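You operate a simulated robot arm through the tools that you are given. There is no shell and no other tool. Be economical: measure what you need, move in short steps, check, and stop when the job is done.

Carry out the task below with a simulated robot arm. There is one attempt and no reset: what you move stays moved.

TASK
Run the four apples on the feed tray through the sorting machine.
Fine: zero the counter first; tip the tray to feed them; after, stop the machine and level the tray.

It is judged by the outcome, as a careful person would: the job done as asked, and still so three seconds after it is handed in. It fails if anything else is knocked over, pushed out of place, dropped, spilled or broken.

THE ROBOT
A 7-joint arm with a two-finger parallel gripper on a trunk, on a base that drives. Base frame: it is fixed to the floor where the robot stands at the start and does not move with it; the origin is under the middle of the robot, x ahead of it, y to its left, z up; the surface under the hand at the start is at about z = 78. Lengths are in cm, angles in rad, forces in N, time in s.
With the tool pointing down near the work surface it reaches from about 48 to 92 cm from the robot's upright axis, wherever it stands. Its first joint turns from -2.007 to 2.007 rad. Places, roughly: apple [100, -75, 100]; feed tray [100, -50, 100]; hand wheel [40, 80, 90]; main switch [60, -20, 100]. Payload 3.91 kg.
The TCP is the grasp point between the finger pads, 3 cm short of the fingertips. In the tool frame z runs along the fingers and y along their closing line. Largest opening 11 cm; finger width 2, thickness 1; the body of the gripper, 4.8 by 11.2 cm, starts 5.5 cm behind the TCP.
Orientation is that of the tool frame in the base frame, as a unit quaternion [x, y, z, w]. With the fingers straight down and closing along the base's y, the tool's x points along the base's -x, its y along +y and its z along -z.

THE INTERFACE
- The arm moves only by the tool servo_tool. Its argument "series" is a list of rows, each a list of 7 numbers: the turn, a rotation vector about the base's x, y, z in rad, then the shift along the base's x, y, z in cm, then the gripper command, from -1 (fully open) to 1 (shut), values between in proportion. In form: [[wx, wy, wz, tx, ty, tz, claw], ...]. A call has 1 to 20 rows; each row is the pose to reach, as a shift and turn from the pose commanded when the call began. A row lasts 0.2 s, in which the tool goes at most 5 cm and 0.15 rad; a call with a longer step from one row to the next is refused whole, and so is a gripper value outside its range. Where a pose cannot be reached the arm comes as near as it can. A force on the tool above 40 N (or 10 N above the force at the start of the call, whichever is more), or a blocked arm, ends the call early, and 0.2 s more pass. The fingers move at their own pace (about 15.3 cm/s each) and stop on an object; they squeeze with about 22 N. The grip force told is the motor's: it shows also when the fingers shut on nothing. Time passes only in rows, and 0.2 s behind the last, so rows that repeat a pose let the fingers close. The reply holds the time, the measured pose of the TCP, the force on the tool along the base axes, the opening and the grip force, in the units named above and with some noise, with the torque about the TCP (base axes, N m) and any sound that the robot's microphone picked up.
- Cameras (640 x 400 px; columns grow to the right, rows downward): "scene" is now at [23.17, 17.44, 130.44]; the picture's right is [-0.21, -0.98, 0.00], its down [-0.48, 0.10, -0.87] and it looks along [0.85, -0.18, -0.49] (base axes); focal length 214 px, centre (320, 200). "wrist" rides on the gripper at [7.2, 1.7, -10.3] in the tool frame; the picture's right is [-0.23, 0.97, 0.00], its down [-0.76, -0.18, -0.62] and it looks along [-0.61, -0.14, 0.78] (tool axes); focal length 222 px, centre (320, 200). There is no depth. A picture from a camera that has moved, and an enlarged one, comes with that camera's place and axes in the base frame and with its lens. The place of the scene camera against the robot may be out by one fixed shift of up to 1.2 cm in any direction.
- camera(camera): a new picture of that camera. It takes no simulated time.
- slide_trunk(by): slides the trunk up (or, below 0, down) by that many cm; the arm and the scene camera ride with it, the base frame stays. It gives what a move gives, with no picture.
- steer(legs): drives the robot by 1 to 6 legs, each [ahead, left, turn to the left] in cm, cm and rad, along the robot's own axes; the way and the turn of a leg run together, so that a leg with both is an arc; at most 150 cm and 3.142 rad a leg. The arm and the cameras ride along, it lands a little off, and it stops where it bumps. It gives what a move gives.
- pan_tilt(pan, tilt): turns the head with the scene camera to pan (to the left, within 1.396 rad either way) and tilt (down, from -0.506 to 1.204), counted from straight ahead of the robot. It gives what a move gives.
- inspect(camera, box): a new picture of the part [left, top, right, bottom] of that camera's present view, enlarged. It takes no simulated time.
- finish_job(): hands the job in; it is judged then, once.

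Work in short steps. Places have to be worked out from the pictures, the camera data and where the tool is seen: move nearer, look again, correct. Check each grasp and each placing, and mend what went wrong. You have 120 turns and 90 pictures in all, those below and enlarged ones among them. Open the gripper and draw the arm clear of the work before you hand the job in, unless the task says otherwise; then end with one line.

The tools are called after "Request:" as a command line: name --pt "numbers of a row" for each row, then --argument value for the rest, lists and objects as JSON in quotes. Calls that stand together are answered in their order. servo_tool: Moves the arm, as the interface text tells. Its arguments: {"type":"object","properties":{"series":{"type":"array","items":{"type":"array","items":{"type":"number"}}}},"required":["series"]} The other tools are called the same way: slide_trunk (by) slides the trunk up or down; steer (legs) drives the base; pan_tilt (pan, tilt) turns the head that bears the scene camera; camera (camera) takes a picture; inspect (camera, box) takes an enlarged picture of a part of a camera's view; finish_job () hands the job in.

At the start:

```text
t: 0.0
tcp_pos: [51.95, -41.79, 139.36]
tool_rot: [0.0, 1.0, 0.0, -0.001]
contact_force: [-0.5, 0.1, -0.7]
moment: [0.01, 0.01, -0.01]
opening: 11.03
grasp_force: 0.1
trunk travel left (down, up): [-63.4, 35.6]
robot x, y, heading: [-0.12, 0.12, -0.001]
head pan, tilt: [-0.211, 0.515]
```

scene: 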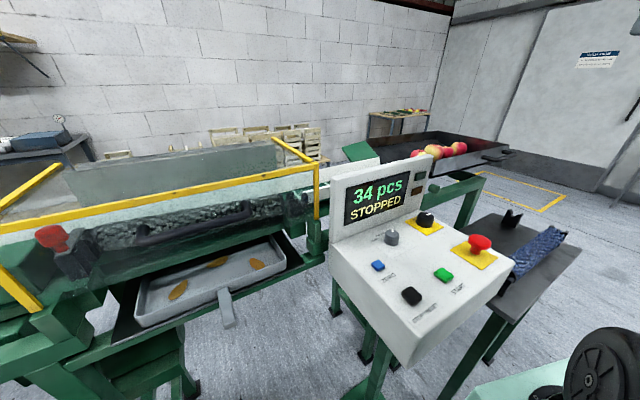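
wrist: 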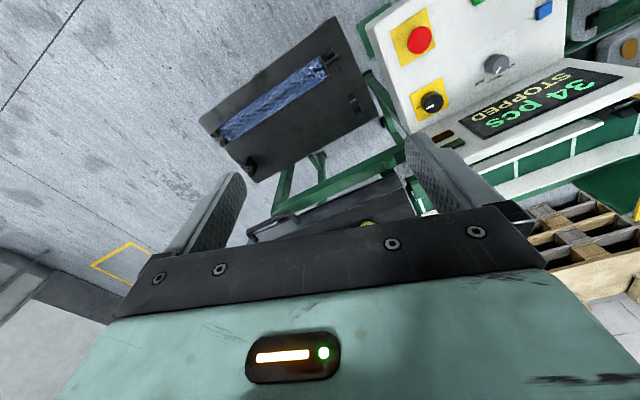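

The panel shows "34 pcs STOPPED" with several buttons. I'll look closer at the console and at the tray.

Request:
inspect --camera "scene" --box '[310, 150, 530, 370]'

Request:
inspect --camera "scene" --box '[330, 100, 580, 260]'

Request:
inspect --camera "scene" --box '[0, 120, 330, 350]'

```text
1.82 times, centred on (420, 260) of scene
camera zoom: at [23.17, 17.44, 130.44], right [-0.21, -0.98, 0.0], down [-0.48, 0.1, -0.87], along [0.85, -0.18, -0.49], focal length 390 px, centre (138, 91)
```

zoom: 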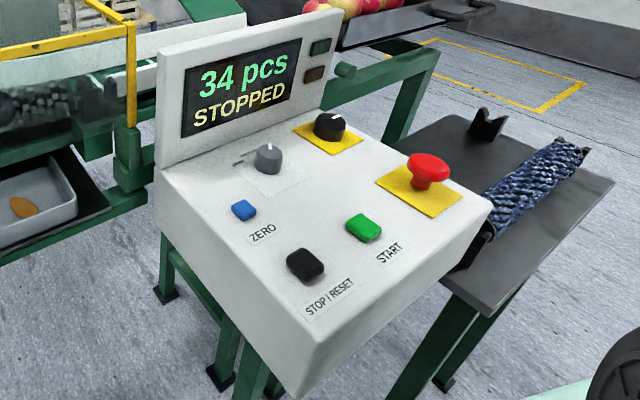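

```text
2.50 times, centred on (455, 180) of scene
camera zoom: at [23.17, 17.44, 130.44], right [-0.21, -0.98, 0.0], down [-0.48, 0.1, -0.87], along [0.85, -0.18, -0.49], focal length 536 px, centre (-18, 250)
```

zoom: 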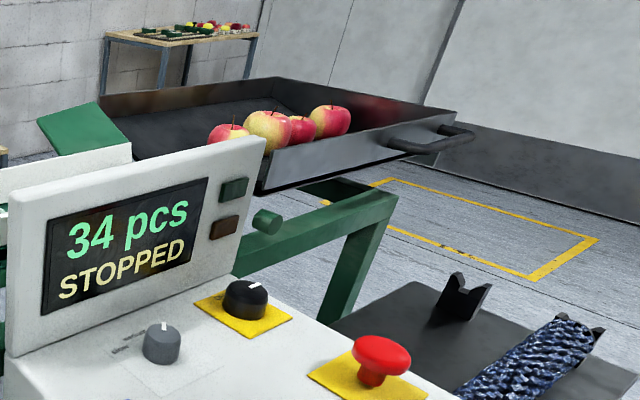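

```text
1.74 times, centred on (165, 235) of scene
camera zoom: at [23.17, 17.44, 130.44], right [-0.21, -0.98, 0.0], down [-0.48, 0.1, -0.87], along [0.85, -0.18, -0.49], focal length 373 px, centre (590, 139)
```

zoom: 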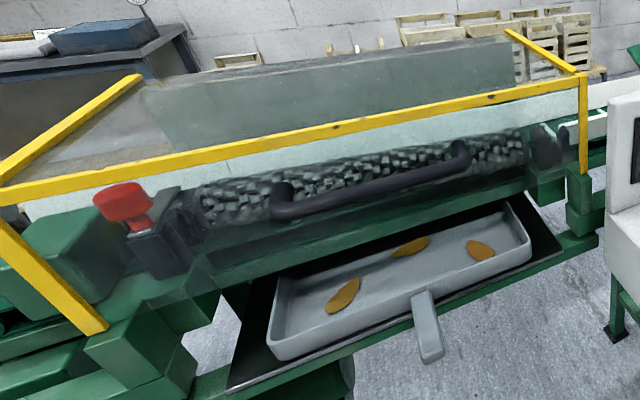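

Next I look around the machine's left side (guard, hand wheel).

Request:
pan_tilt --pan 0.6 --tilt 0.6

Request:
camera --camera "scene"

Request:
pan_tilt --pan -0.8 --tilt 0.5

Request:
camera --camera "scene"

```text
t: 1.1
tcp_pos: [51.91, -41.85, 139.3]
tool_rot: [0.001, 1.0, 0.0, -0.001]
contact_force: [0.2, 0.0, -0.1]
moment: [-0.02, -0.02, 0.0]
opening: 11.02
grasp_force: 0.1
trunk travel left (down, up): [-63.4, 35.6]
robot x, y, heading: [0.28, -0.09, -0.001]
head pan, tilt: [0.6, 0.6]
```

```text
84 pictures are left
camera scene: at [21.6, 24.33, 129.67], right [0.56, -0.83, 0.0], down [-0.47, -0.32, -0.83], along [0.68, 0.47, -0.56], focal length 214 px, centre (320, 200)
```

scene: 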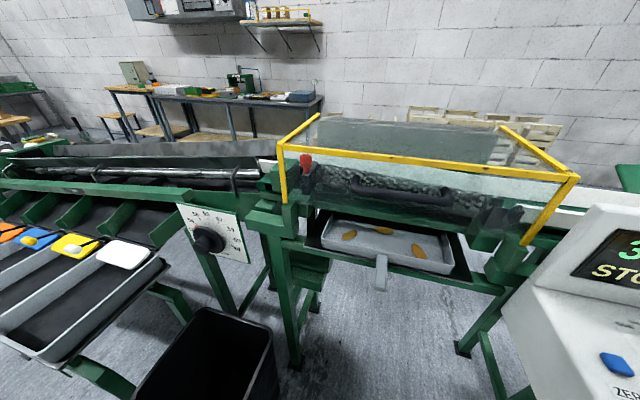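

```text
t: 2.7
tcp_pos: [51.91, -41.8, 139.27]
tool_rot: [-0.001, 1.0, -0.001, 0.0]
contact_force: [-0.8, -0.2, -0.5]
moment: [0.02, 0.0, -0.03]
opening: 10.99
grasp_force: 0.1
trunk travel left (down, up): [-63.4, 35.6]
robot x, y, heading: [-0.09, 0.18, -0.004]
head pan, tilt: [-0.799, 0.499]
```

```text
83 pictures are left
camera scene: at [20.65, 12.82, 130.57], right [-0.72, -0.7, 0.0], down [-0.33, 0.34, -0.88], along [0.61, -0.63, -0.48], focal length 214 px, centre (320, 200)
```

scene: 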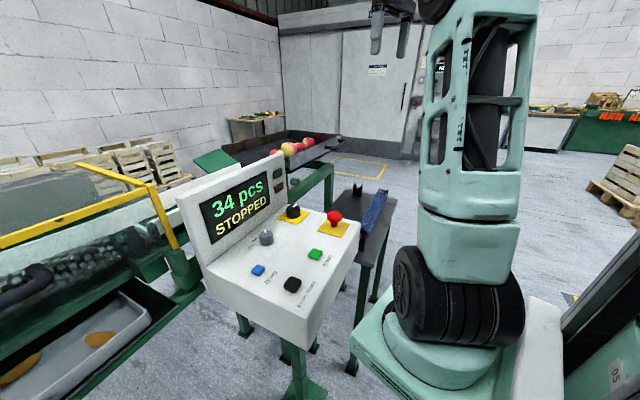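

By triangulation the switch is near (63.8,-19.6,98), ZERO near (52,-0.5,97), START near (48,-12,96.5) and STOP near (45,-5,95.5). I'll move the closed hand above the console, yawed to match it, and look with the wrist camera.

Request:
servo_tool --pt "0 0 0.1 -1 4.5 -1 1" --pt "0 0 0.2 -2 9 -2 1" --pt "0 0 0.33 -2 13.5 -3 1" --pt "0 0 0.33 -2 18 -5 1" --pt "0 0 0.33 -2 22 -7 1" --pt "0 0 0.33 -2 26 -9 1" --pt "0 0 0.33 -2 30 -11 1" --pt "0 0 0.33 -2 34 -13 1" --pt "0 0 0.33 -2 38 -14 1" --pt "0 0 0.33 -2 40 -15 1" --pt "0 0 0.33 -2 40 -15 1"

Request:
camera --camera "wrist"

Request:
camera --camera "scene"

```text
t: 5.1
tcp_pos: [49.86, -1.76, 124.25]
tool_rot: [-0.164, 0.987, 0.0, 0.0]
contact_force: [-0.1, 0.9, 0.0]
moment: [0.0, 0.02, 0.02]
opening: 0.0
grasp_force: 21.8
trunk travel left (down, up): [-63.4, 35.6]
robot x, y, heading: [0.05, 0.29, 0.002]
head pan, tilt: [-0.799, 0.499]
```

```text
82 pictures are left
camera wrist: at [42.44, -2.48, 134.69], right [-0.1, 0.99, 0.0], down [0.78, 0.08, 0.62], along [0.62, 0.06, -0.78], focal length 222 px, centre (320, 200)
```

wrist: 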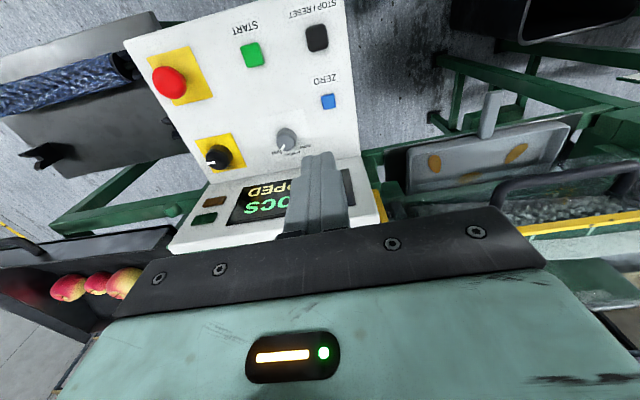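

```text
81 pictures are left
camera scene: at [20.64, 12.82, 130.57], right [-0.72, -0.7, 0.0], down [-0.33, 0.34, -0.88], along [0.61, -0.63, -0.48], focal length 214 px, centre (320, 200)
```

scene: 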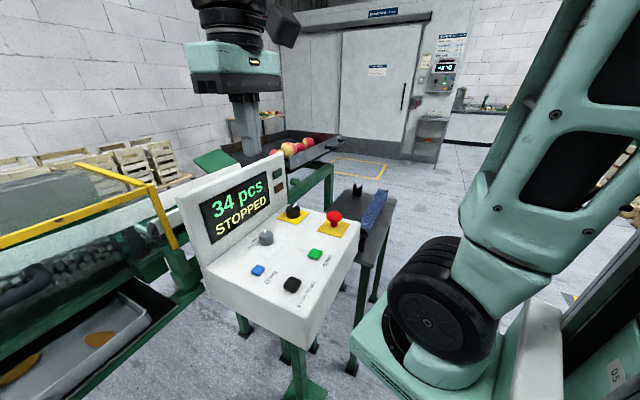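

Wrist view refines ZERO to about (52.1,-0.4), STOP (44.1,-2.9), START (46.9,-12.1). Enlarging to read knob labels.

Request:
inspect --camera "wrist" --box '[140, 0, 360, 240]'

Request:
inspect --camera "scene" --box '[180, 130, 380, 320]'

```text
1.67 times, centred on (250, 120) of wrist
camera zoom: at [42.44, -2.48, 134.69], right [-0.1, 0.99, 0.0], down [0.78, 0.08, 0.62], along [0.62, 0.06, -0.78], focal length 370 px, centre (437, 333)
```

zoom: 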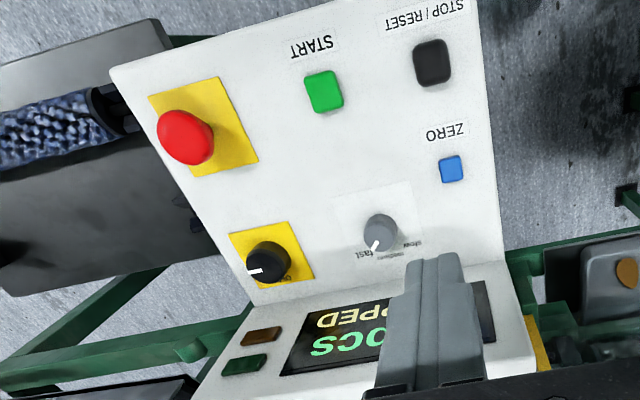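

```text
2.11 times, centred on (280, 225) of scene
camera zoom: at [20.64, 12.82, 130.57], right [-0.72, -0.7, 0.0], down [-0.33, 0.34, -0.88], along [0.61, -0.63, -0.48], focal length 452 px, centre (404, 147)
```

zoom: 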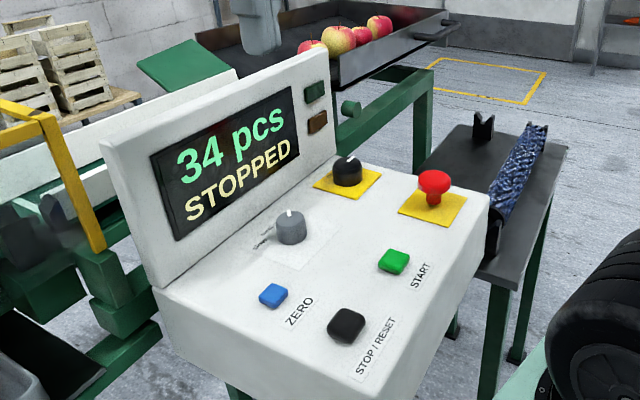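

Lowering the closed fingers to about 2–3 cm above ZERO.

Request:
servo_tool --pt "0 0 0 1 0.7 -4 1" --pt "0 0 0 2.2 1.4 -8 1" --pt "0 0 0 2.2 1.4 -12 1" --pt "0 0 0 2.2 1.4 -16 1" --pt "0 0 0 2.2 1.4 -20 1" --pt "0 0 0 2.2 1.4 -22 1" --pt "0 0 0 2.2 1.4 -22 1"

Request:
inspect --camera "scene" --box '[180, 130, 380, 320]'

Request:
camera --camera "wrist"

```text
t: 6.7
tcp_pos: [52.13, -0.34, 102.26]
tool_rot: [-0.164, 0.986, 0.0, 0.0]
contact_force: [-0.5, 0.4, 0.4]
moment: [0.0, -0.02, 0.02]
opening: 0.0
grasp_force: 22.0
trunk travel left (down, up): [-63.4, 35.6]
robot x, y, heading: [0.0, -0.25, -0.001]
head pan, tilt: [-0.799, 0.499]
```

```text
2.11 times, centred on (280, 225) of scene
camera zoom: at [20.64, 12.82, 130.57], right [-0.72, -0.7, 0.0], down [-0.33, 0.34, -0.88], along [0.61, -0.63, -0.48], focal length 452 px, centre (404, 147)
```

zoom: 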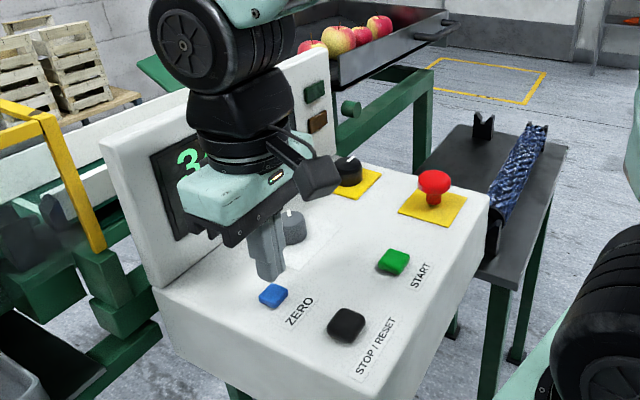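

```text
77 pictures are left
camera wrist: at [44.66, -1.08, 112.65], right [-0.1, 0.99, 0.0], down [0.78, 0.08, 0.62], along [0.62, 0.06, -0.78], focal length 222 px, centre (320, 200)
```

wrist: 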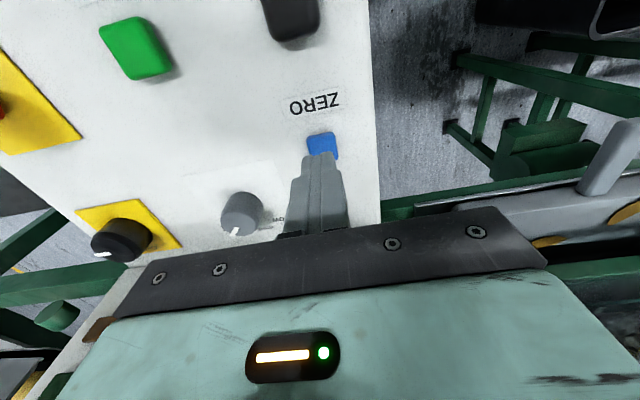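

The fingers are right above ZERO. Pressing down gradually, then back up.

Request:
servo_tool --pt "0 0 0 0 0 -1.5 1" --pt "0 0 0 0 0 -2.2 1" --pt "0 0 0 0 0 -2.6 1" --pt "0 0 0 0 0 -3.0 1" --pt "0 0 0 0 0 -3.4 1"

Request:
inspect --camera "scene" --box '[180, 130, 380, 320]'

```text
t: 7.8
tcp_pos: [52.11, -0.24, 99.38]
tool_rot: [-0.164, 0.986, 0.001, 0.004]
contact_force: [-9.9, -4.3, 33.3]
moment: [-0.13, 0.43, -0.02]
opening: 0.0
grasp_force: 21.7
trunk travel left (down, up): [-63.4, 35.6]
robot x, y, heading: [-0.25, -0.26, -0.002]
head pan, tilt: [-0.799, 0.499]
heard: click
stopped in row 5: the force on the tool passed its limit at 45 N (the readings are from after the stop); the commanded pose is now the measured one
```

```text
2.11 times, centred on (280, 225) of scene
camera zoom: at [20.5, 12.8, 130.64], right [-0.72, -0.7, 0.0], down [-0.33, 0.34, -0.88], along [0.61, -0.63, -0.48], focal length 452 px, centre (404, 147)
```

zoom: 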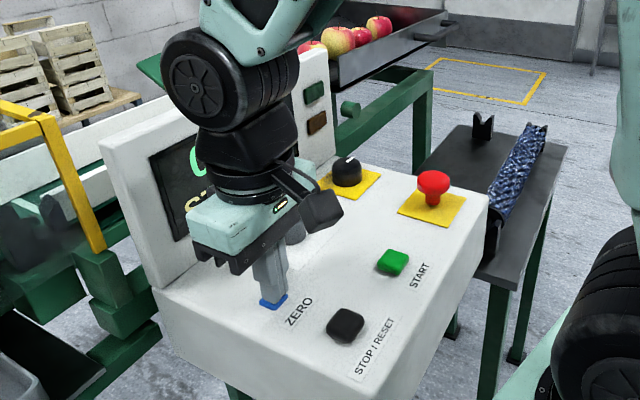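

A click, and the display now seems to read 0. Rising and moving over START.

Request:
servo_tool --pt "0 0 0 0 0 2 1" --pt "0 0 0 0 0 5 1" --pt "0 0 0 -1.7 -4 5 1" --pt "0 0 0 -3.5 -8 5 1" --pt "0 0 0 -5.2 -11.9 4.5 1" --pt "0 0 0 -5.2 -11.9 4 1" --pt "0 0 0 -5.2 -11.9 4 1"

Request:
camera --camera "wrist"

Request:
inspect --camera "scene" --box '[180, 130, 380, 320]'

```text
t: 9.4
tcp_pos: [47.05, -12.39, 103.12]
tool_rot: [-0.165, 0.986, -0.001, 0.003]
contact_force: [0.7, -0.2, -0.8]
moment: [-0.02, -0.03, 0.02]
opening: 0.0
grasp_force: 22.1
trunk travel left (down, up): [-63.4, 35.6]
robot x, y, heading: [-0.17, 0.14, -0.0]
head pan, tilt: [-0.799, 0.499]
```

```text
75 pictures are left
camera wrist: at [39.53, -13.03, 113.6], right [-0.1, 0.99, 0.0], down [0.78, 0.08, 0.63], along [0.62, 0.06, -0.78], focal length 222 px, centre (320, 200)
```

wrist: 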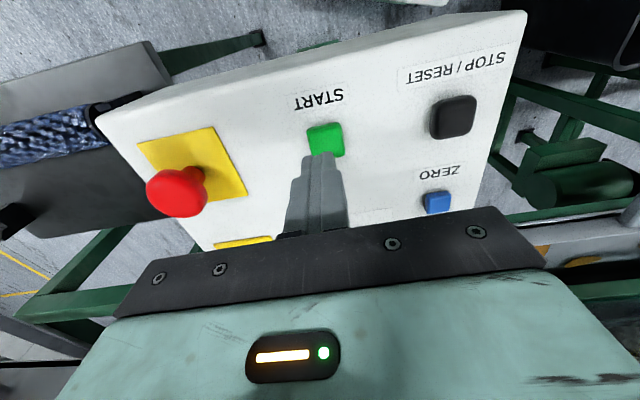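

```text
2.11 times, centred on (280, 225) of scene
camera zoom: at [20.64, 12.82, 130.57], right [-0.72, -0.7, 0.0], down [-0.33, 0.34, -0.88], along [0.61, -0.63, -0.48], focal length 452 px, centre (404, 147)
```

zoom: 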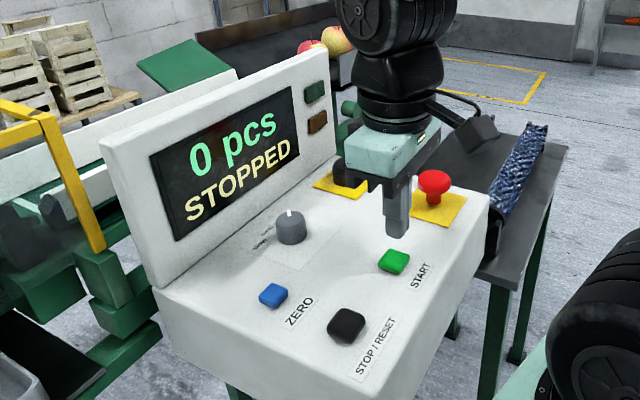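

Counter is 0. Fingers are over START; pressing down gradually.

Request:
servo_tool --pt "0 0 0 0.2 0.3 -1.5 1" --pt "0 0 0 0.2 0.3 -2.5 1" --pt "0 0 0 0.2 0.3 -3.2 1" --pt "0 0 0 0.2 0.3 -3.6 1" --pt "0 0 0 0.2 0.3 -4.0 1" --pt "0 0 0 0.2 0.3 -4.4 1" --pt "0 0 0 0.2 0.3 -4.8 1" --pt "0 0 0 0.2 0.3 -5.2 1"

Request:
inspect --camera "scene" --box '[180, 130, 380, 320]'

```text
t: 10.7
tcp_pos: [47.27, -11.92, 99.41]
tool_rot: [-0.165, 0.986, -0.001, 0.005]
contact_force: [-12.3, -0.4, 36.5]
moment: [-0.05, 0.53, -0.11]
opening: 0.0
grasp_force: 21.8
trunk travel left (down, up): [-63.4, 35.6]
robot x, y, heading: [0.08, -0.24, 0.004]
head pan, tilt: [-0.799, 0.499]
heard: click
stopped in row 6: the force on the tool passed its limit at 45 N (the readings are from after the stop); the commanded pose is now the measured one
```

```text
2.11 times, centred on (280, 225) of scene
camera zoom: at [20.49, 12.84, 130.65], right [-0.72, -0.7, 0.0], down [-0.33, 0.34, -0.88], along [0.61, -0.63, -0.48], focal length 452 px, centre (404, 147)
```

zoom: 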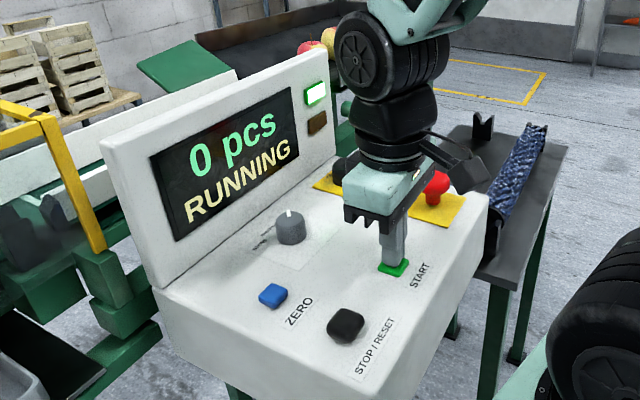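

RUNNING is shown. Raising the arm clear and surveying the tray and the floor to the right.

Request:
servo_tool --pt "0 0 0 0 0 3 1" --pt "0 0 0 0 0 8 1" --pt "0 0 0 0 0 13 1" --pt "0 0 0 0 0 18 1" --pt "0 0 0 0 0 23 1" --pt "0 0 0 0 0 28 1" --pt "0 0 0 0 0 33 1" --pt "0 0 0 0 0 38 1" --pt "0 0 0 0 0 40 1"

Request:
pan_tilt --pan -0.6 --tilt 0.4

Request:
camera --camera "scene"

Request:
pan_tilt --pan -1.35 --tilt 0.6

Request:
camera --camera "scene"

```text
t: 12.7
tcp_pos: [47.21, -11.98, 139.36]
tool_rot: [-0.164, 0.986, 0.0, 0.003]
contact_force: [-0.2, 0.0, -0.1]
moment: [-0.02, 0.02, 0.02]
opening: 0.0
grasp_force: 22.3
out of reach, approached as far as the arm can: row 4, 5, 6
trunk travel left (down, up): [-63.4, 35.6]
robot x, y, heading: [0.15, -0.36, 0.001]
head pan, tilt: [-0.799, 0.499]
```

```text
t: 13.4
tcp_pos: [47.15, -11.92, 139.33]
tool_rot: [-0.164, 0.986, 0.0, 0.004]
contact_force: [-0.2, 0.1, -0.2]
moment: [-0.03, 0.02, -0.01]
opening: 0.0
grasp_force: 22.1
trunk travel left (down, up): [-63.4, 35.6]
robot x, y, heading: [-0.2, 0.43, 0.002]
head pan, tilt: [-0.6, 0.4]
```

```text
72 pictures are left
camera scene: at [21.94, 14.1, 131.48], right [-0.57, -0.82, 0.0], down [-0.32, 0.22, -0.92], along [0.76, -0.52, -0.39], focal length 214 px, centre (320, 200)
```

scene: 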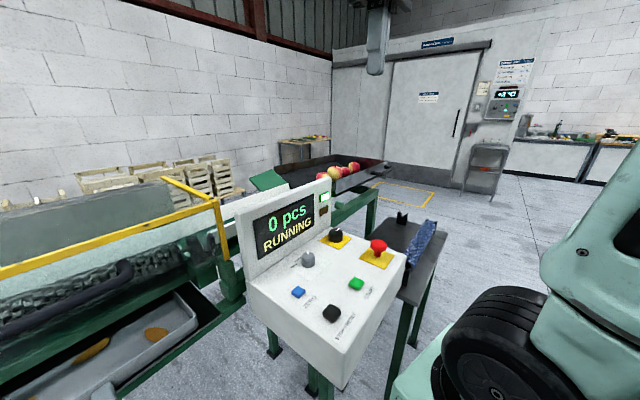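

```text
t: 14.6
tcp_pos: [47.24, -12.03, 139.27]
tool_rot: [-0.164, 0.986, -0.001, 0.003]
contact_force: [0.3, 0.0, -0.3]
moment: [-0.02, 0.0, -0.01]
opening: 0.0
grasp_force: 22.5
trunk travel left (down, up): [-63.4, 35.6]
robot x, y, heading: [-0.01, -0.19, 0.005]
head pan, tilt: [-1.349, 0.6]
```

```text
71 pictures are left
camera scene: at [16.25, 10.72, 129.67], right [-0.98, -0.22, 0.0], down [-0.12, 0.55, -0.83], along [0.18, -0.8, -0.56], focal length 214 px, centre (320, 200)
```

scene: 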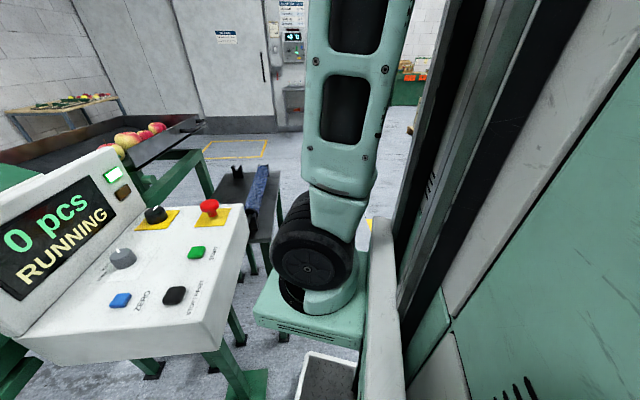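

The tray handle seems near (90,-65,102), beyond the low table at (45..86, -25..-86). I'll drive to the right in a moderate step with the arm high, then look again.

Request:
steer --legs '[[0, -50, 0]]'

Request:
pan_tilt --pan -0.3 --tilt 0.5

Request:
camera --camera "scene"

Request:
camera --camera "wrist"

```text
t: 17.5
tcp_pos: [47.51, -61.63, 139.2]
tool_rot: [-0.168, 0.986, -0.001, 0.003]
contact_force: [-0.4, -0.8, 0.2]
moment: [-0.03, 0.0, 0.0]
opening: 0.0
grasp_force: 22.0
trunk travel left (down, up): [-63.4, 35.6]
robot x, y, heading: [0.1, -49.59, 0.005]
head pan, tilt: [-1.349, 0.6]
```

```text
t: 18.8
tcp_pos: [47.45, -61.5, 139.27]
tool_rot: [-0.168, 0.986, 0.0, 0.004]
contact_force: [0.1, 0.6, -0.3]
moment: [-0.02, 0.0, 0.0]
opening: 0.0
grasp_force: 22.2
trunk travel left (down, up): [-63.4, 35.6]
robot x, y, heading: [0.25, -49.69, 0.009]
head pan, tilt: [-0.3, 0.499]
```

```text
70 pictures are left
camera scene: at [23.03, -33.07, 130.57], right [-0.29, -0.96, 0.0], down [-0.46, 0.14, -0.88], along [0.84, -0.25, -0.48], focal length 214 px, centre (320, 200)
```

scene: 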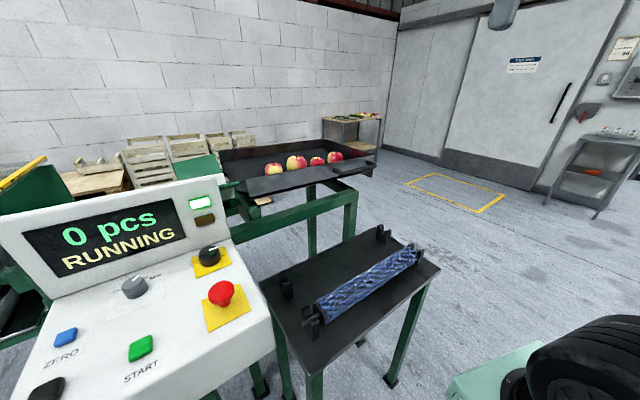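

```text
69 pictures are left
camera wrist: at [39.97, -62.36, 149.72], right [-0.11, 0.99, 0.0], down [0.77, 0.08, 0.63], along [0.63, 0.07, -0.78], focal length 222 px, centre (320, 200)
```

wrist: 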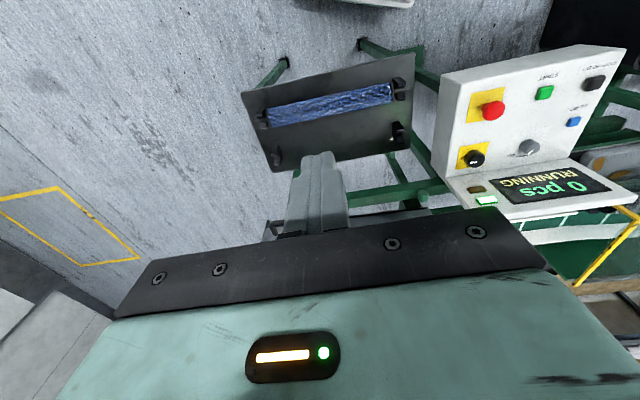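

Request:
inspect --camera "scene" --box '[200, 120, 400, 245]'

```text
3.20 times, centred on (300, 182) of scene
camera zoom: at [23.03, -33.07, 130.57], right [-0.29, -0.96, 0.0], down [-0.46, 0.14, -0.88], along [0.84, -0.25, -0.48], focal length 686 px, centre (384, 256)
```

zoom: 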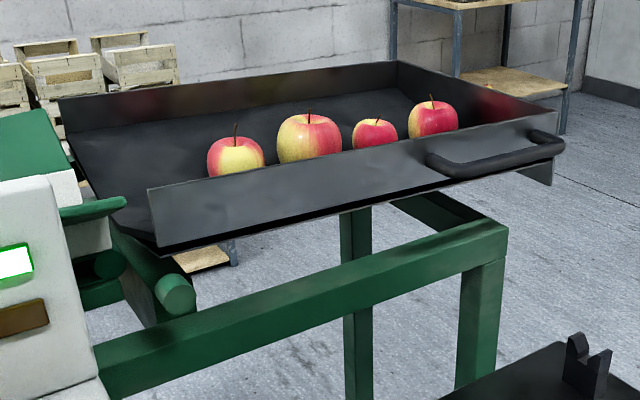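

The tray is open toward the machine, with a bar handle on its front face from about (84.7,-58,104.5) to (83.8,-70,105.5). I'll turn the hand so the fingers point +x and close vertically, standing back from the handle.

Request:
servo_tool --pt "-0.0739 -0.1034 0.0732 1.4 -0.2 -1 0" --pt "-0.1478 -0.2068 0.1465 2.8 -0.4 -2 0" --pt "-0.2218 -0.3102 0.2197 4.2 -0.6 -3 0" --pt "-0.2957 -0.4135 0.2929 5.6 -0.8 -4 0" --pt "-0.3696 -0.5169 0.3662 7 -1 -5 0" --pt "-0.4435 -0.6203 0.4394 8.4 -1.2 -6 0" --pt "-0.5175 -0.7237 0.5126 9.8 -1.4 -8 0" --pt "-0.5914 -0.8271 0.5858 11.2 -1.6 -10 0" --pt "-0.6653 -0.9305 0.6591 12.6 -1.8 -12 0" --pt "-0.7392 -1.0338 0.7323 14 -2 -14 0" --pt "-0.8132 -1.1372 0.8055 15.4 -2.2 -16 0" --pt "-0.8871 -1.2406 0.8788 17 -2.4 -18 0" --pt "-0.961 -1.344 0.952 18.5 -2.5 -20 0" --pt "-0.961 -1.344 0.952 18.5 -2.5 -20 0"

Request:
camera --camera "scene"

Request:
camera --camera "wrist"

```text
t: 21.8
tcp_pos: [66.79, -60.79, 120.78]
tool_rot: [-0.499, 0.503, -0.503, 0.496]
contact_force: [0.6, 2.2, 0.9]
moment: [-0.04, 0.0, -0.17]
opening: 5.49
grasp_force: 0.0
out of reach, approached as far as the arm can: row 3, 4, 5, 6, 7, 8, 9, 10, 11, 13, 14
trunk travel left (down, up): [-63.4, 35.6]
robot x, y, heading: [0.08, -49.97, 0.008]
head pan, tilt: [-0.3, 0.499]
```

```text
67 pictures are left
camera scene: at [23.1, -32.99, 130.55], right [-0.29, -0.96, 0.0], down [-0.46, 0.14, -0.88], along [0.84, -0.25, -0.48], focal length 214 px, centre (320, 200)
```

scene: 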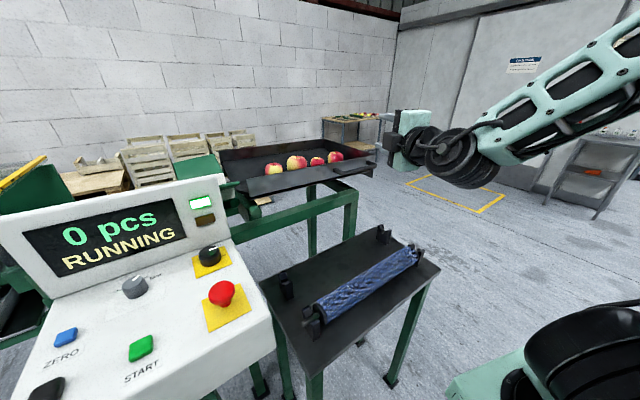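

```text
66 pictures are left
camera wrist: at [56.25, -67.95, 119.29], right [0.0, 0.22, -0.97], down [-0.61, 0.77, 0.18], along [0.79, 0.6, 0.14], focal length 222 px, centre (320, 200)
```

wrist: 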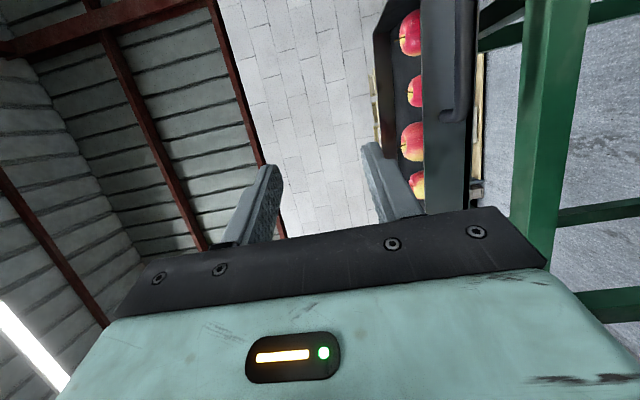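

Orientation reached. Enlarging the wrist view to localize the handle.

Request:
inspect --camera "wrist" --box '[360, 0, 520, 200]'

Request:
inspect --camera "scene" --box '[300, 100, 460, 200]'

```text
2.00 times, centred on (440, 100) of wrist
camera zoom: at [56.25, -67.95, 119.29], right [0.0, 0.22, -0.97], down [-0.61, 0.77, 0.18], along [0.79, 0.6, 0.14], focal length 444 px, centre (80, 400)
```

zoom: 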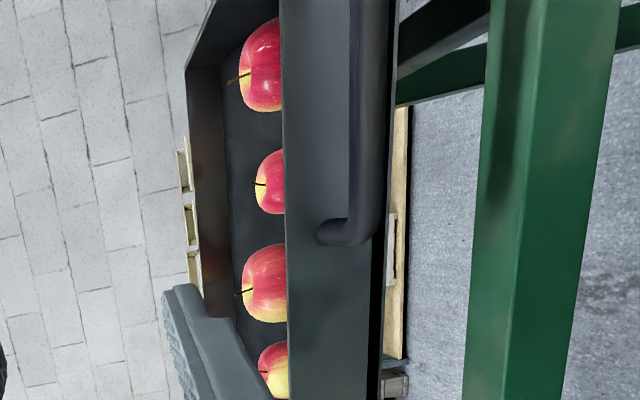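

```text
4.00 times, centred on (380, 150) of scene
camera zoom: at [23.1, -32.99, 130.55], right [-0.29, -0.96, 0.0], down [-0.46, 0.14, -0.88], along [0.84, -0.25, -0.48], focal length 858 px, centre (80, 400)
```

zoom: 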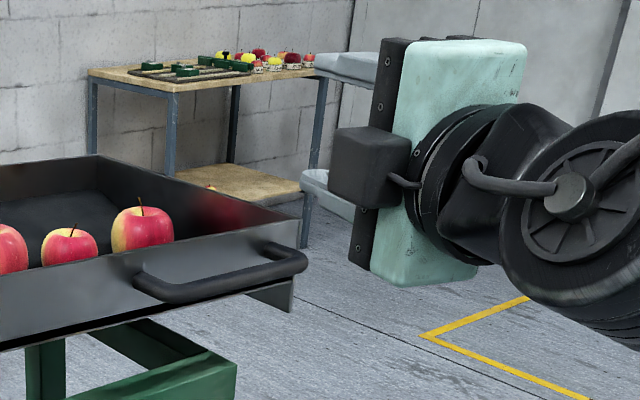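

Handle's left corner triangulates to about (82.4,-56.5,105.5); mid-bar about y=-62.5. Lowering to handle height, still back from it.

Request:
servo_tool --pt "0 0 0 1 -0.5 -3 0" --pt "0 0 0 2 -1 -6 0" --pt "0 0 0 3 -1 -9 0" --pt "0 0 0 4 -1 -12 0" --pt "0 0 0 4 -1 -14 0" --pt "0 0 0 4 -1 -14 0"

Request:
camera --camera "wrist"

Request:
inspect --camera "scene" --box '[300, 100, 460, 200]'

```text
t: 23.2
tcp_pos: [68.69, -58.36, 116.38]
tool_rot: [-0.499, 0.502, -0.501, 0.498]
contact_force: [0.2, -0.4, 0.2]
moment: [-0.01, -0.03, 0.03]
opening: 5.49
grasp_force: 0.0
out of reach, approached as far as the arm can: row 1, 2, 3, 4, 5, 6
trunk travel left (down, up): [-63.4, 35.6]
robot x, y, heading: [0.16, -49.87, 0.011]
head pan, tilt: [-0.3, 0.499]
```

```text
63 pictures are left
camera wrist: at [58.34, -65.53, 114.74], right [0.0, 0.23, -0.97], down [-0.62, 0.77, 0.18], along [0.79, 0.6, 0.14], focal length 222 px, centre (320, 200)
```

wrist: 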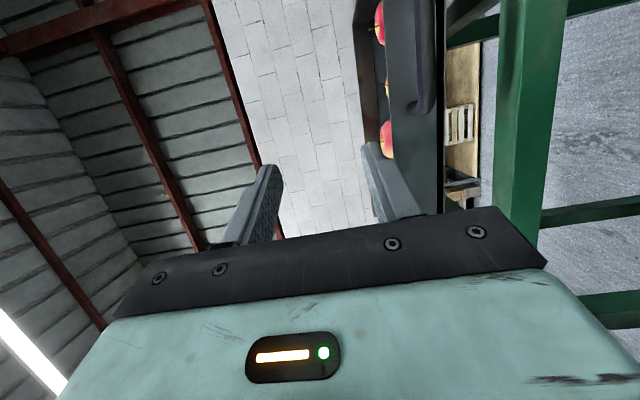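

```text
4.00 times, centred on (380, 150) of scene
camera zoom: at [23.04, -33.06, 130.57], right [-0.29, -0.96, 0.0], down [-0.46, 0.14, -0.88], along [0.84, -0.25, -0.48], focal length 858 px, centre (80, 400)
```

zoom: 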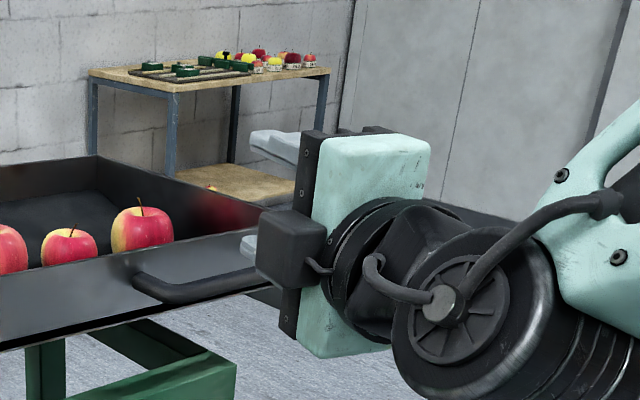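

The arm is too folded to follow exactly; backing the base 15 cm gives it more room.

Request:
steer --legs '[[-15, 0, 0]]'

Request:
servo_tool --pt "0 0 0 3 -0.5 -1 0" --pt "0 0 0 6 -1 -2 0" --pt "0 0 0 9 -2 -4 0" --pt "0 0 0 12 -3 -6 0" --pt "0 0 0 15 -4 -8 0" --pt "0 0 0 15 -4 -10 0" --pt "0 0 0 15 -4 -11 0" --pt "0 0 0 15 -4 -11 0"

```text
t: 24.6
tcp_pos: [53.59, -58.39, 116.32]
tool_rot: [-0.498, 0.503, -0.501, 0.497]
contact_force: [-0.8, 0.1, 0.3]
moment: [0.01, 0.04, 0.01]
opening: 5.5
grasp_force: 0.0
trunk travel left (down, up): [-63.4, 35.6]
robot x, y, heading: [-14.75, -49.7, 0.009]
head pan, tilt: [-0.3, 0.499]
```

```text
t: 26.4
tcp_pos: [56.72, -59.15, 118.35]
tool_rot: [-0.497, 0.505, -0.502, 0.496]
contact_force: [0.2, -0.4, -0.2]
moment: [0.03, -0.01, 0.02]
opening: 5.48
grasp_force: 0.1
out of reach, approached as far as the arm can: row 1, 2, 3, 4, 5, 6, 7, 8
trunk travel left (down, up): [-63.4, 35.6]
robot x, y, heading: [-15.1, -49.88, 0.007]
head pan, tilt: [-0.3, 0.499]
```

It won't extend forward, so something else limits it. Looking at the arm's configuration.

Request:
pan_tilt --pan -0.9 --tilt 0.3

Request:
camera --camera "scene"

```text
t: 27.4
tcp_pos: [56.64, -59.07, 118.39]
tool_rot: [-0.498, 0.504, -0.502, 0.496]
contact_force: [-0.3, 0.1, -0.3]
moment: [-0.03, -0.02, -0.02]
opening: 5.5
grasp_force: 0.0
trunk travel left (down, up): [-63.4, 35.6]
robot x, y, heading: [-14.88, -50.1, 0.003]
head pan, tilt: [-0.901, 0.3]
```

```text
61 pictures are left
camera scene: at [5.11, -37.82, 132.41], right [-0.78, -0.63, 0.0], down [-0.19, 0.23, -0.96], along [0.6, -0.74, -0.3], focal length 214 px, centre (320, 200)
```

scene: 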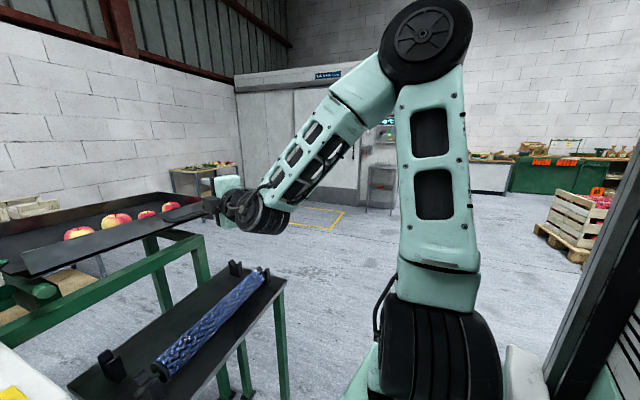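

The elbow is well bent, so it must be a wrist joint limit. I'll roll the hand the other way about its own axis (first 90°) and see if it frees up.

Request:
servo_tool --pt "0.143 0 0 0 0 0 0" --pt "0.286 0 0 0 0 0 0" --pt "0.429 0 0 0 0 0 0" --pt "0.572 0 0 0 0 0 0" --pt "0.715 0 0 0 0 0 0" --pt "0.858 0 0 0 0 0 0" --pt "1.0 0 0 0 0 0 0" --pt "1.143 0 0 0 0 0 0" --pt "1.286 0 0 0 0 0 0" --pt "1.429 0 0 0 0 0 0" --pt "1.571 0 0 0 0 0 0"

```text
t: 29.8
tcp_pos: [56.48, -58.98, 118.61]
tool_rot: [0.002, 0.71, 0.0, 0.704]
contact_force: [0.2, 0.6, 0.5]
moment: [0.02, -0.03, -0.01]
opening: 5.47
grasp_force: 0.1
out of reach, approached as far as the arm can: row 5, 6, 7, 8, 9, 10, 11
trunk travel left (down, up): [-63.4, 35.6]
robot x, y, heading: [-15.22, -50.17, 0.002]
head pan, tilt: [-0.901, 0.3]
```

Request:
servo_tool --pt "0 0 0 2 0 0 0" --pt "0 0 0 5 0 0 0" --pt "0 0 0 8 0 -1 0" --pt "0 0 0 8 0 -4 0" --pt "0 0 0 8 0 -4 0"

Request:
camera --camera "scene"

```text
t: 31.0
tcp_pos: [59.26, -59.34, 120.54]
tool_rot: [0.0, 0.711, 0.0, 0.703]
contact_force: [0.1, 0.1, 0.9]
moment: [0.02, -0.02, -0.04]
opening: 5.51
grasp_force: 0.0
out of reach, approached as far as the arm can: row 1, 2, 3, 4, 5
trunk travel left (down, up): [-63.4, 35.6]
robot x, y, heading: [-15.1, -49.92, 0.003]
head pan, tilt: [-0.901, 0.3]
```

```text
60 pictures are left
camera scene: at [5.1, -37.83, 132.41], right [-0.78, -0.63, 0.0], down [-0.18, 0.23, -0.96], along [0.6, -0.75, -0.3], focal length 214 px, centre (320, 200)
```

scene: 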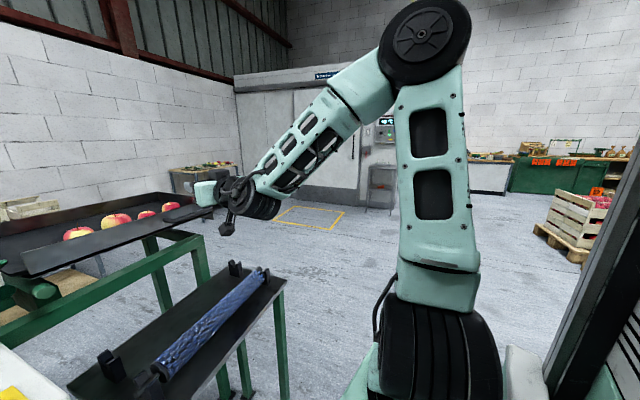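

Moving forward forces z up: the wrist pitch is at its limit with the forearm sloping down. Lowering the trunk will flatten the forearm. First I raise the hand 20 cm and roll back to the vertical-closing orientation.

Request:
servo_tool --pt "-0.143 0 0 0 0 2 0" --pt "-0.286 0 0 0 0 4 0" --pt "-0.429 0 0 0 0 6 0" --pt "-0.572 0 0 0 0 8 0" --pt "-0.715 0 0 0 0 10 0" --pt "-0.858 0 0 0 0 12 0" --pt "-1.0 0 0 0 0 14 0" --pt "-1.143 0 0 0 0 16 0" --pt "-1.286 0 0 0 0 18 0" --pt "-1.429 0 0 0 0 20 0" --pt "-1.571 0 0 0 0 20 0" --pt "-1.571 0 0 0 0 20 0"

```text
t: 33.6
tcp_pos: [59.3, -59.38, 140.5]
tool_rot: [-0.499, 0.502, -0.502, 0.497]
contact_force: [0.1, 0.6, -0.3]
moment: [-0.01, 0.01, -0.03]
opening: 5.5
grasp_force: 0.1
trunk travel left (down, up): [-63.4, 35.6]
robot x, y, heading: [-14.96, -50.08, 0.008]
head pan, tilt: [-0.901, 0.3]
```

Fully in reach now. Lowering the trunk 35 cm brings the hand to about z=105.5.

Request:
slide_trunk --by -35

Request:
pan_tilt --pan -0.4 --tilt 0.2

Request:
camera --camera "scene"

Request:
camera --camera "wrist"

```text
t: 37.0
tcp_pos: [59.38, -59.39, 105.57]
tool_rot: [-0.498, 0.502, -0.501, 0.498]
contact_force: [-0.2, -0.3, -0.3]
moment: [-0.03, -0.02, 0.0]
opening: 5.51
grasp_force: 0.0
trunk travel left (down, up): [-28.4, 70.6]
robot x, y, heading: [-14.69, -50.24, 0.001]
head pan, tilt: [-0.901, 0.3]
```

```text
t: 37.9
tcp_pos: [59.45, -59.41, 105.65]
tool_rot: [-0.499, 0.502, -0.502, 0.497]
contact_force: [-0.1, 0.3, 0.5]
moment: [-0.03, 0.03, 0.02]
opening: 5.51
grasp_force: 0.0
trunk travel left (down, up): [-28.4, 70.6]
robot x, y, heading: [-14.99, -50.0, 0.007]
head pan, tilt: [-0.4, 0.201]
```

```text
59 pictures are left
camera scene: at [7.86, -34.12, 98.34], right [-0.38, -0.92, 0.0], down [-0.18, 0.08, -0.98], along [0.9, -0.38, -0.2], focal length 214 px, centre (320, 200)
```

scene: 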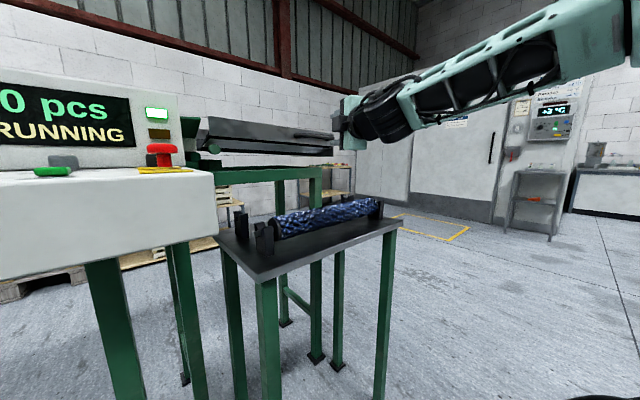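

```text
58 pictures are left
camera wrist: at [48.96, -66.59, 103.95], right [0.0, 0.23, -0.97], down [-0.62, 0.77, 0.18], along [0.79, 0.6, 0.14], focal length 222 px, centre (320, 200)
```

wrist: 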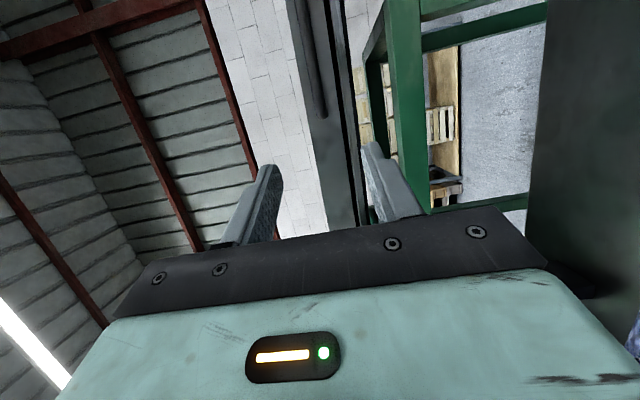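

Handle now appears between finger heights (bar about z=106). Moving forward to just short of it.

Request:
servo_tool --pt "0 0 0 4 -1 0 0" --pt "0 0 0 8 -2 0.2 0" --pt "0 0 0 12 -3 0.5 0" --pt "0 0 0 16 -3.2 0.5 0" --pt "0 0 0 16 -3.2 0.5 0"

Request:
inspect --camera "wrist" --box '[220, 0, 460, 240]'

Request:
inspect --camera "scene" --box '[180, 60, 420, 210]'

```text
t: 39.1
tcp_pos: [68.9, -63.9, 105.99]
tool_rot: [-0.499, 0.502, -0.502, 0.498]
contact_force: [-0.7, 0.4, 0.0]
moment: [-0.01, 0.01, -0.01]
opening: 5.48
grasp_force: 0.1
out of reach, approached as far as the arm can: row 2, 3, 4, 5
trunk travel left (down, up): [-28.4, 70.6]
robot x, y, heading: [-14.96, -50.56, 0.009]
head pan, tilt: [-0.4, 0.201]
```

```text
1.67 times, centred on (340, 120) of wrist
camera zoom: at [58.52, -71.13, 104.53], right [0.0, 0.23, -0.97], down [-0.62, 0.77, 0.18], along [0.79, 0.6, 0.14], focal length 370 px, centre (287, 333)
```

zoom: 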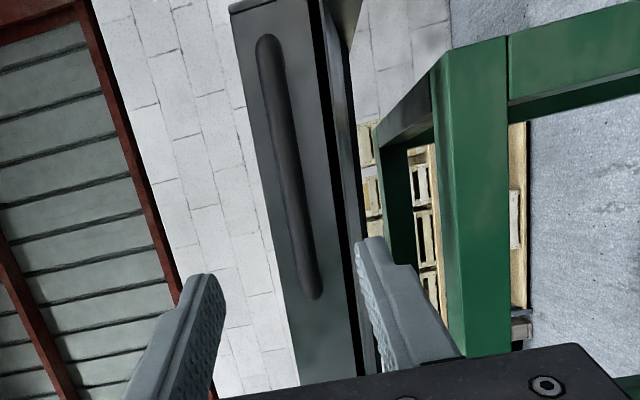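

```text
2.67 times, centred on (300, 135) of scene
camera zoom: at [7.87, -34.12, 98.34], right [-0.38, -0.92, 0.0], down [-0.18, 0.08, -0.98], along [0.9, -0.38, -0.2], focal length 572 px, centre (373, 373)
```

zoom: 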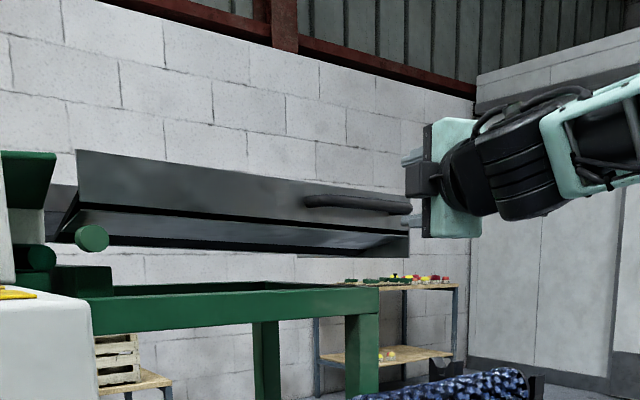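

At the extension limit; I'll retract the hand 12 cm and drive 15 cm forward.

Request:
servo_tool --pt "0 0 0 -4 0.5 0 0" --pt "0 0 0 -8 1 0 0" --pt "0 0 0 -12 1.2 0 0" --pt "0 0 0 -12 1.2 0 0"

Request:
steer --legs '[[15, 0, 0]]'

Request:
inspect --camera "wrist" --box '[220, 0, 460, 240]'

```text
t: 40.1
tcp_pos: [56.87, -62.64, 106.0]
tool_rot: [-0.5, 0.502, -0.501, 0.497]
contact_force: [-0.3, 0.4, 0.4]
moment: [0.0, -0.03, 0.0]
opening: 5.48
grasp_force: 0.1
trunk travel left (down, up): [-28.4, 70.6]
robot x, y, heading: [-14.77, -49.97, 0.007]
head pan, tilt: [-0.4, 0.201]
```

```text
t: 41.5
tcp_pos: [71.93, -62.58, 106.21]
tool_rot: [-0.499, 0.502, -0.501, 0.498]
contact_force: [0.8, -0.4, 1.3]
moment: [0.04, -0.03, 0.0]
opening: 5.48
grasp_force: 0.0
trunk travel left (down, up): [-28.4, 70.6]
robot x, y, heading: [0.04, -49.87, 0.007]
head pan, tilt: [-0.4, 0.201]
```

```text
1.67 times, centred on (340, 120) of wrist
camera zoom: at [61.51, -69.84, 104.6], right [0.0, 0.23, -0.97], down [-0.62, 0.77, 0.18], along [0.79, 0.6, 0.14], focal length 370 px, centre (287, 333)
```

zoom: 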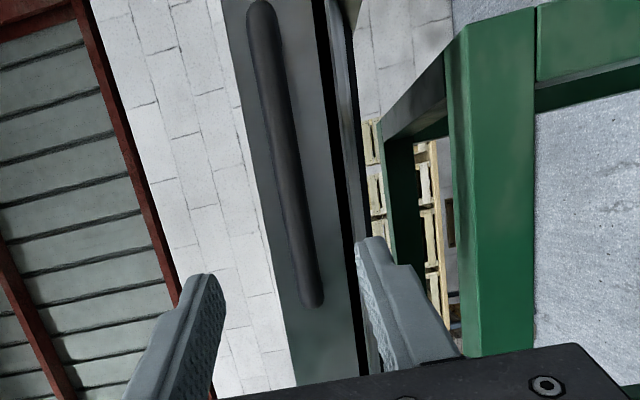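

Bar is centred about (82.4,-63.5,105.6). Advancing so that the fingers straddle it.

Request:
servo_tool --pt "0 0 0 3 -0.5 -0.4 0" --pt "0 0 0 6 -0.9 -0.4 0" --pt "0 0 0 8 -0.9 -0.4 0" --pt "0 0 0 9 -0.9 -0.4 0" --pt "0 0 0 9 -0.9 -0.4 0"

Request:
inspect --camera "wrist" --box '[220, 0, 460, 240]'

Request:
inspect --camera "scene" --box '[180, 60, 420, 210]'

```text
t: 42.7
tcp_pos: [81.05, -63.58, 105.67]
tool_rot: [-0.499, 0.502, -0.501, 0.498]
contact_force: [0.0, -0.6, -1.1]
moment: [0.0, 0.01, 0.0]
opening: 5.51
grasp_force: 0.1
trunk travel left (down, up): [-28.4, 70.6]
robot x, y, heading: [0.39, -50.09, 0.007]
head pan, tilt: [-0.4, 0.201]
```

```text
1.67 times, centred on (340, 120) of wrist
camera zoom: at [70.53, -70.74, 104.14], right [0.0, 0.23, -0.97], down [-0.62, 0.77, 0.18], along [0.79, 0.6, 0.14], focal length 370 px, centre (287, 333)
```

zoom: 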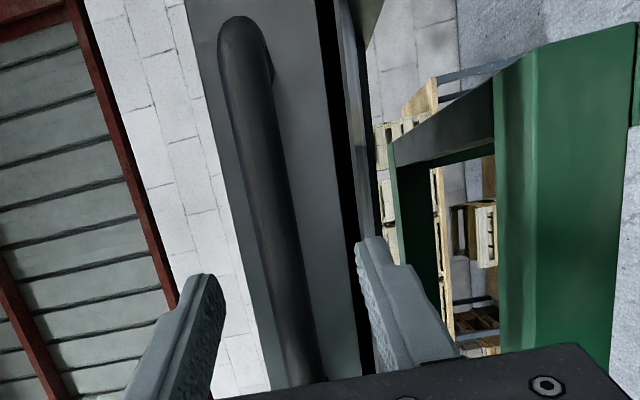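

```text
2.67 times, centred on (300, 135) of scene
camera zoom: at [22.9, -34.02, 98.34], right [-0.38, -0.92, 0.0], down [-0.18, 0.08, -0.98], along [0.91, -0.38, -0.2], focal length 572 px, centre (373, 373)
```

zoom: 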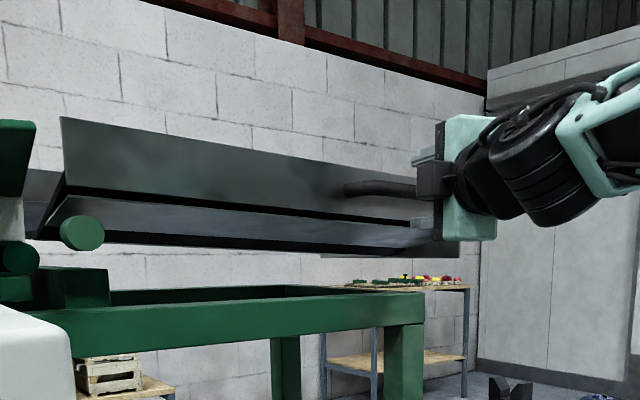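

The fingers straddle the bar. Closing.

Request:
servo_tool --pt "0 0 0 0 0 0 0.5" --pt "0 0 0 0 0 0 1" --pt "0 0 0 0 0 0 1" --pt "0 0 0 0 0 0 1"

Request:
inspect --camera "wrist" --box '[220, 0, 460, 240]'

```text
t: 43.7
tcp_pos: [80.9, -63.66, 105.57]
tool_rot: [-0.499, 0.502, -0.5, 0.499]
contact_force: [0.7, 0.6, 1.3]
moment: [1.01, 0.25, 0.06]
opening: 1.58
grasp_force: 44.9
trunk travel left (down, up): [-28.4, 70.6]
robot x, y, heading: [0.43, -49.76, 0.003]
head pan, tilt: [-0.4, 0.201]
```

```text
1.67 times, centred on (340, 120) of wrist
camera zoom: at [70.52, -70.73, 104.12], right [0.0, 0.23, -0.97], down [-0.62, 0.77, 0.18], along [0.79, 0.6, 0.14], focal length 370 px, centre (287, 333)
```

zoom: 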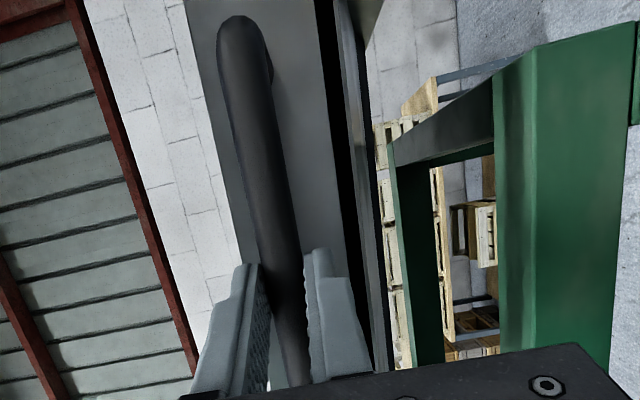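

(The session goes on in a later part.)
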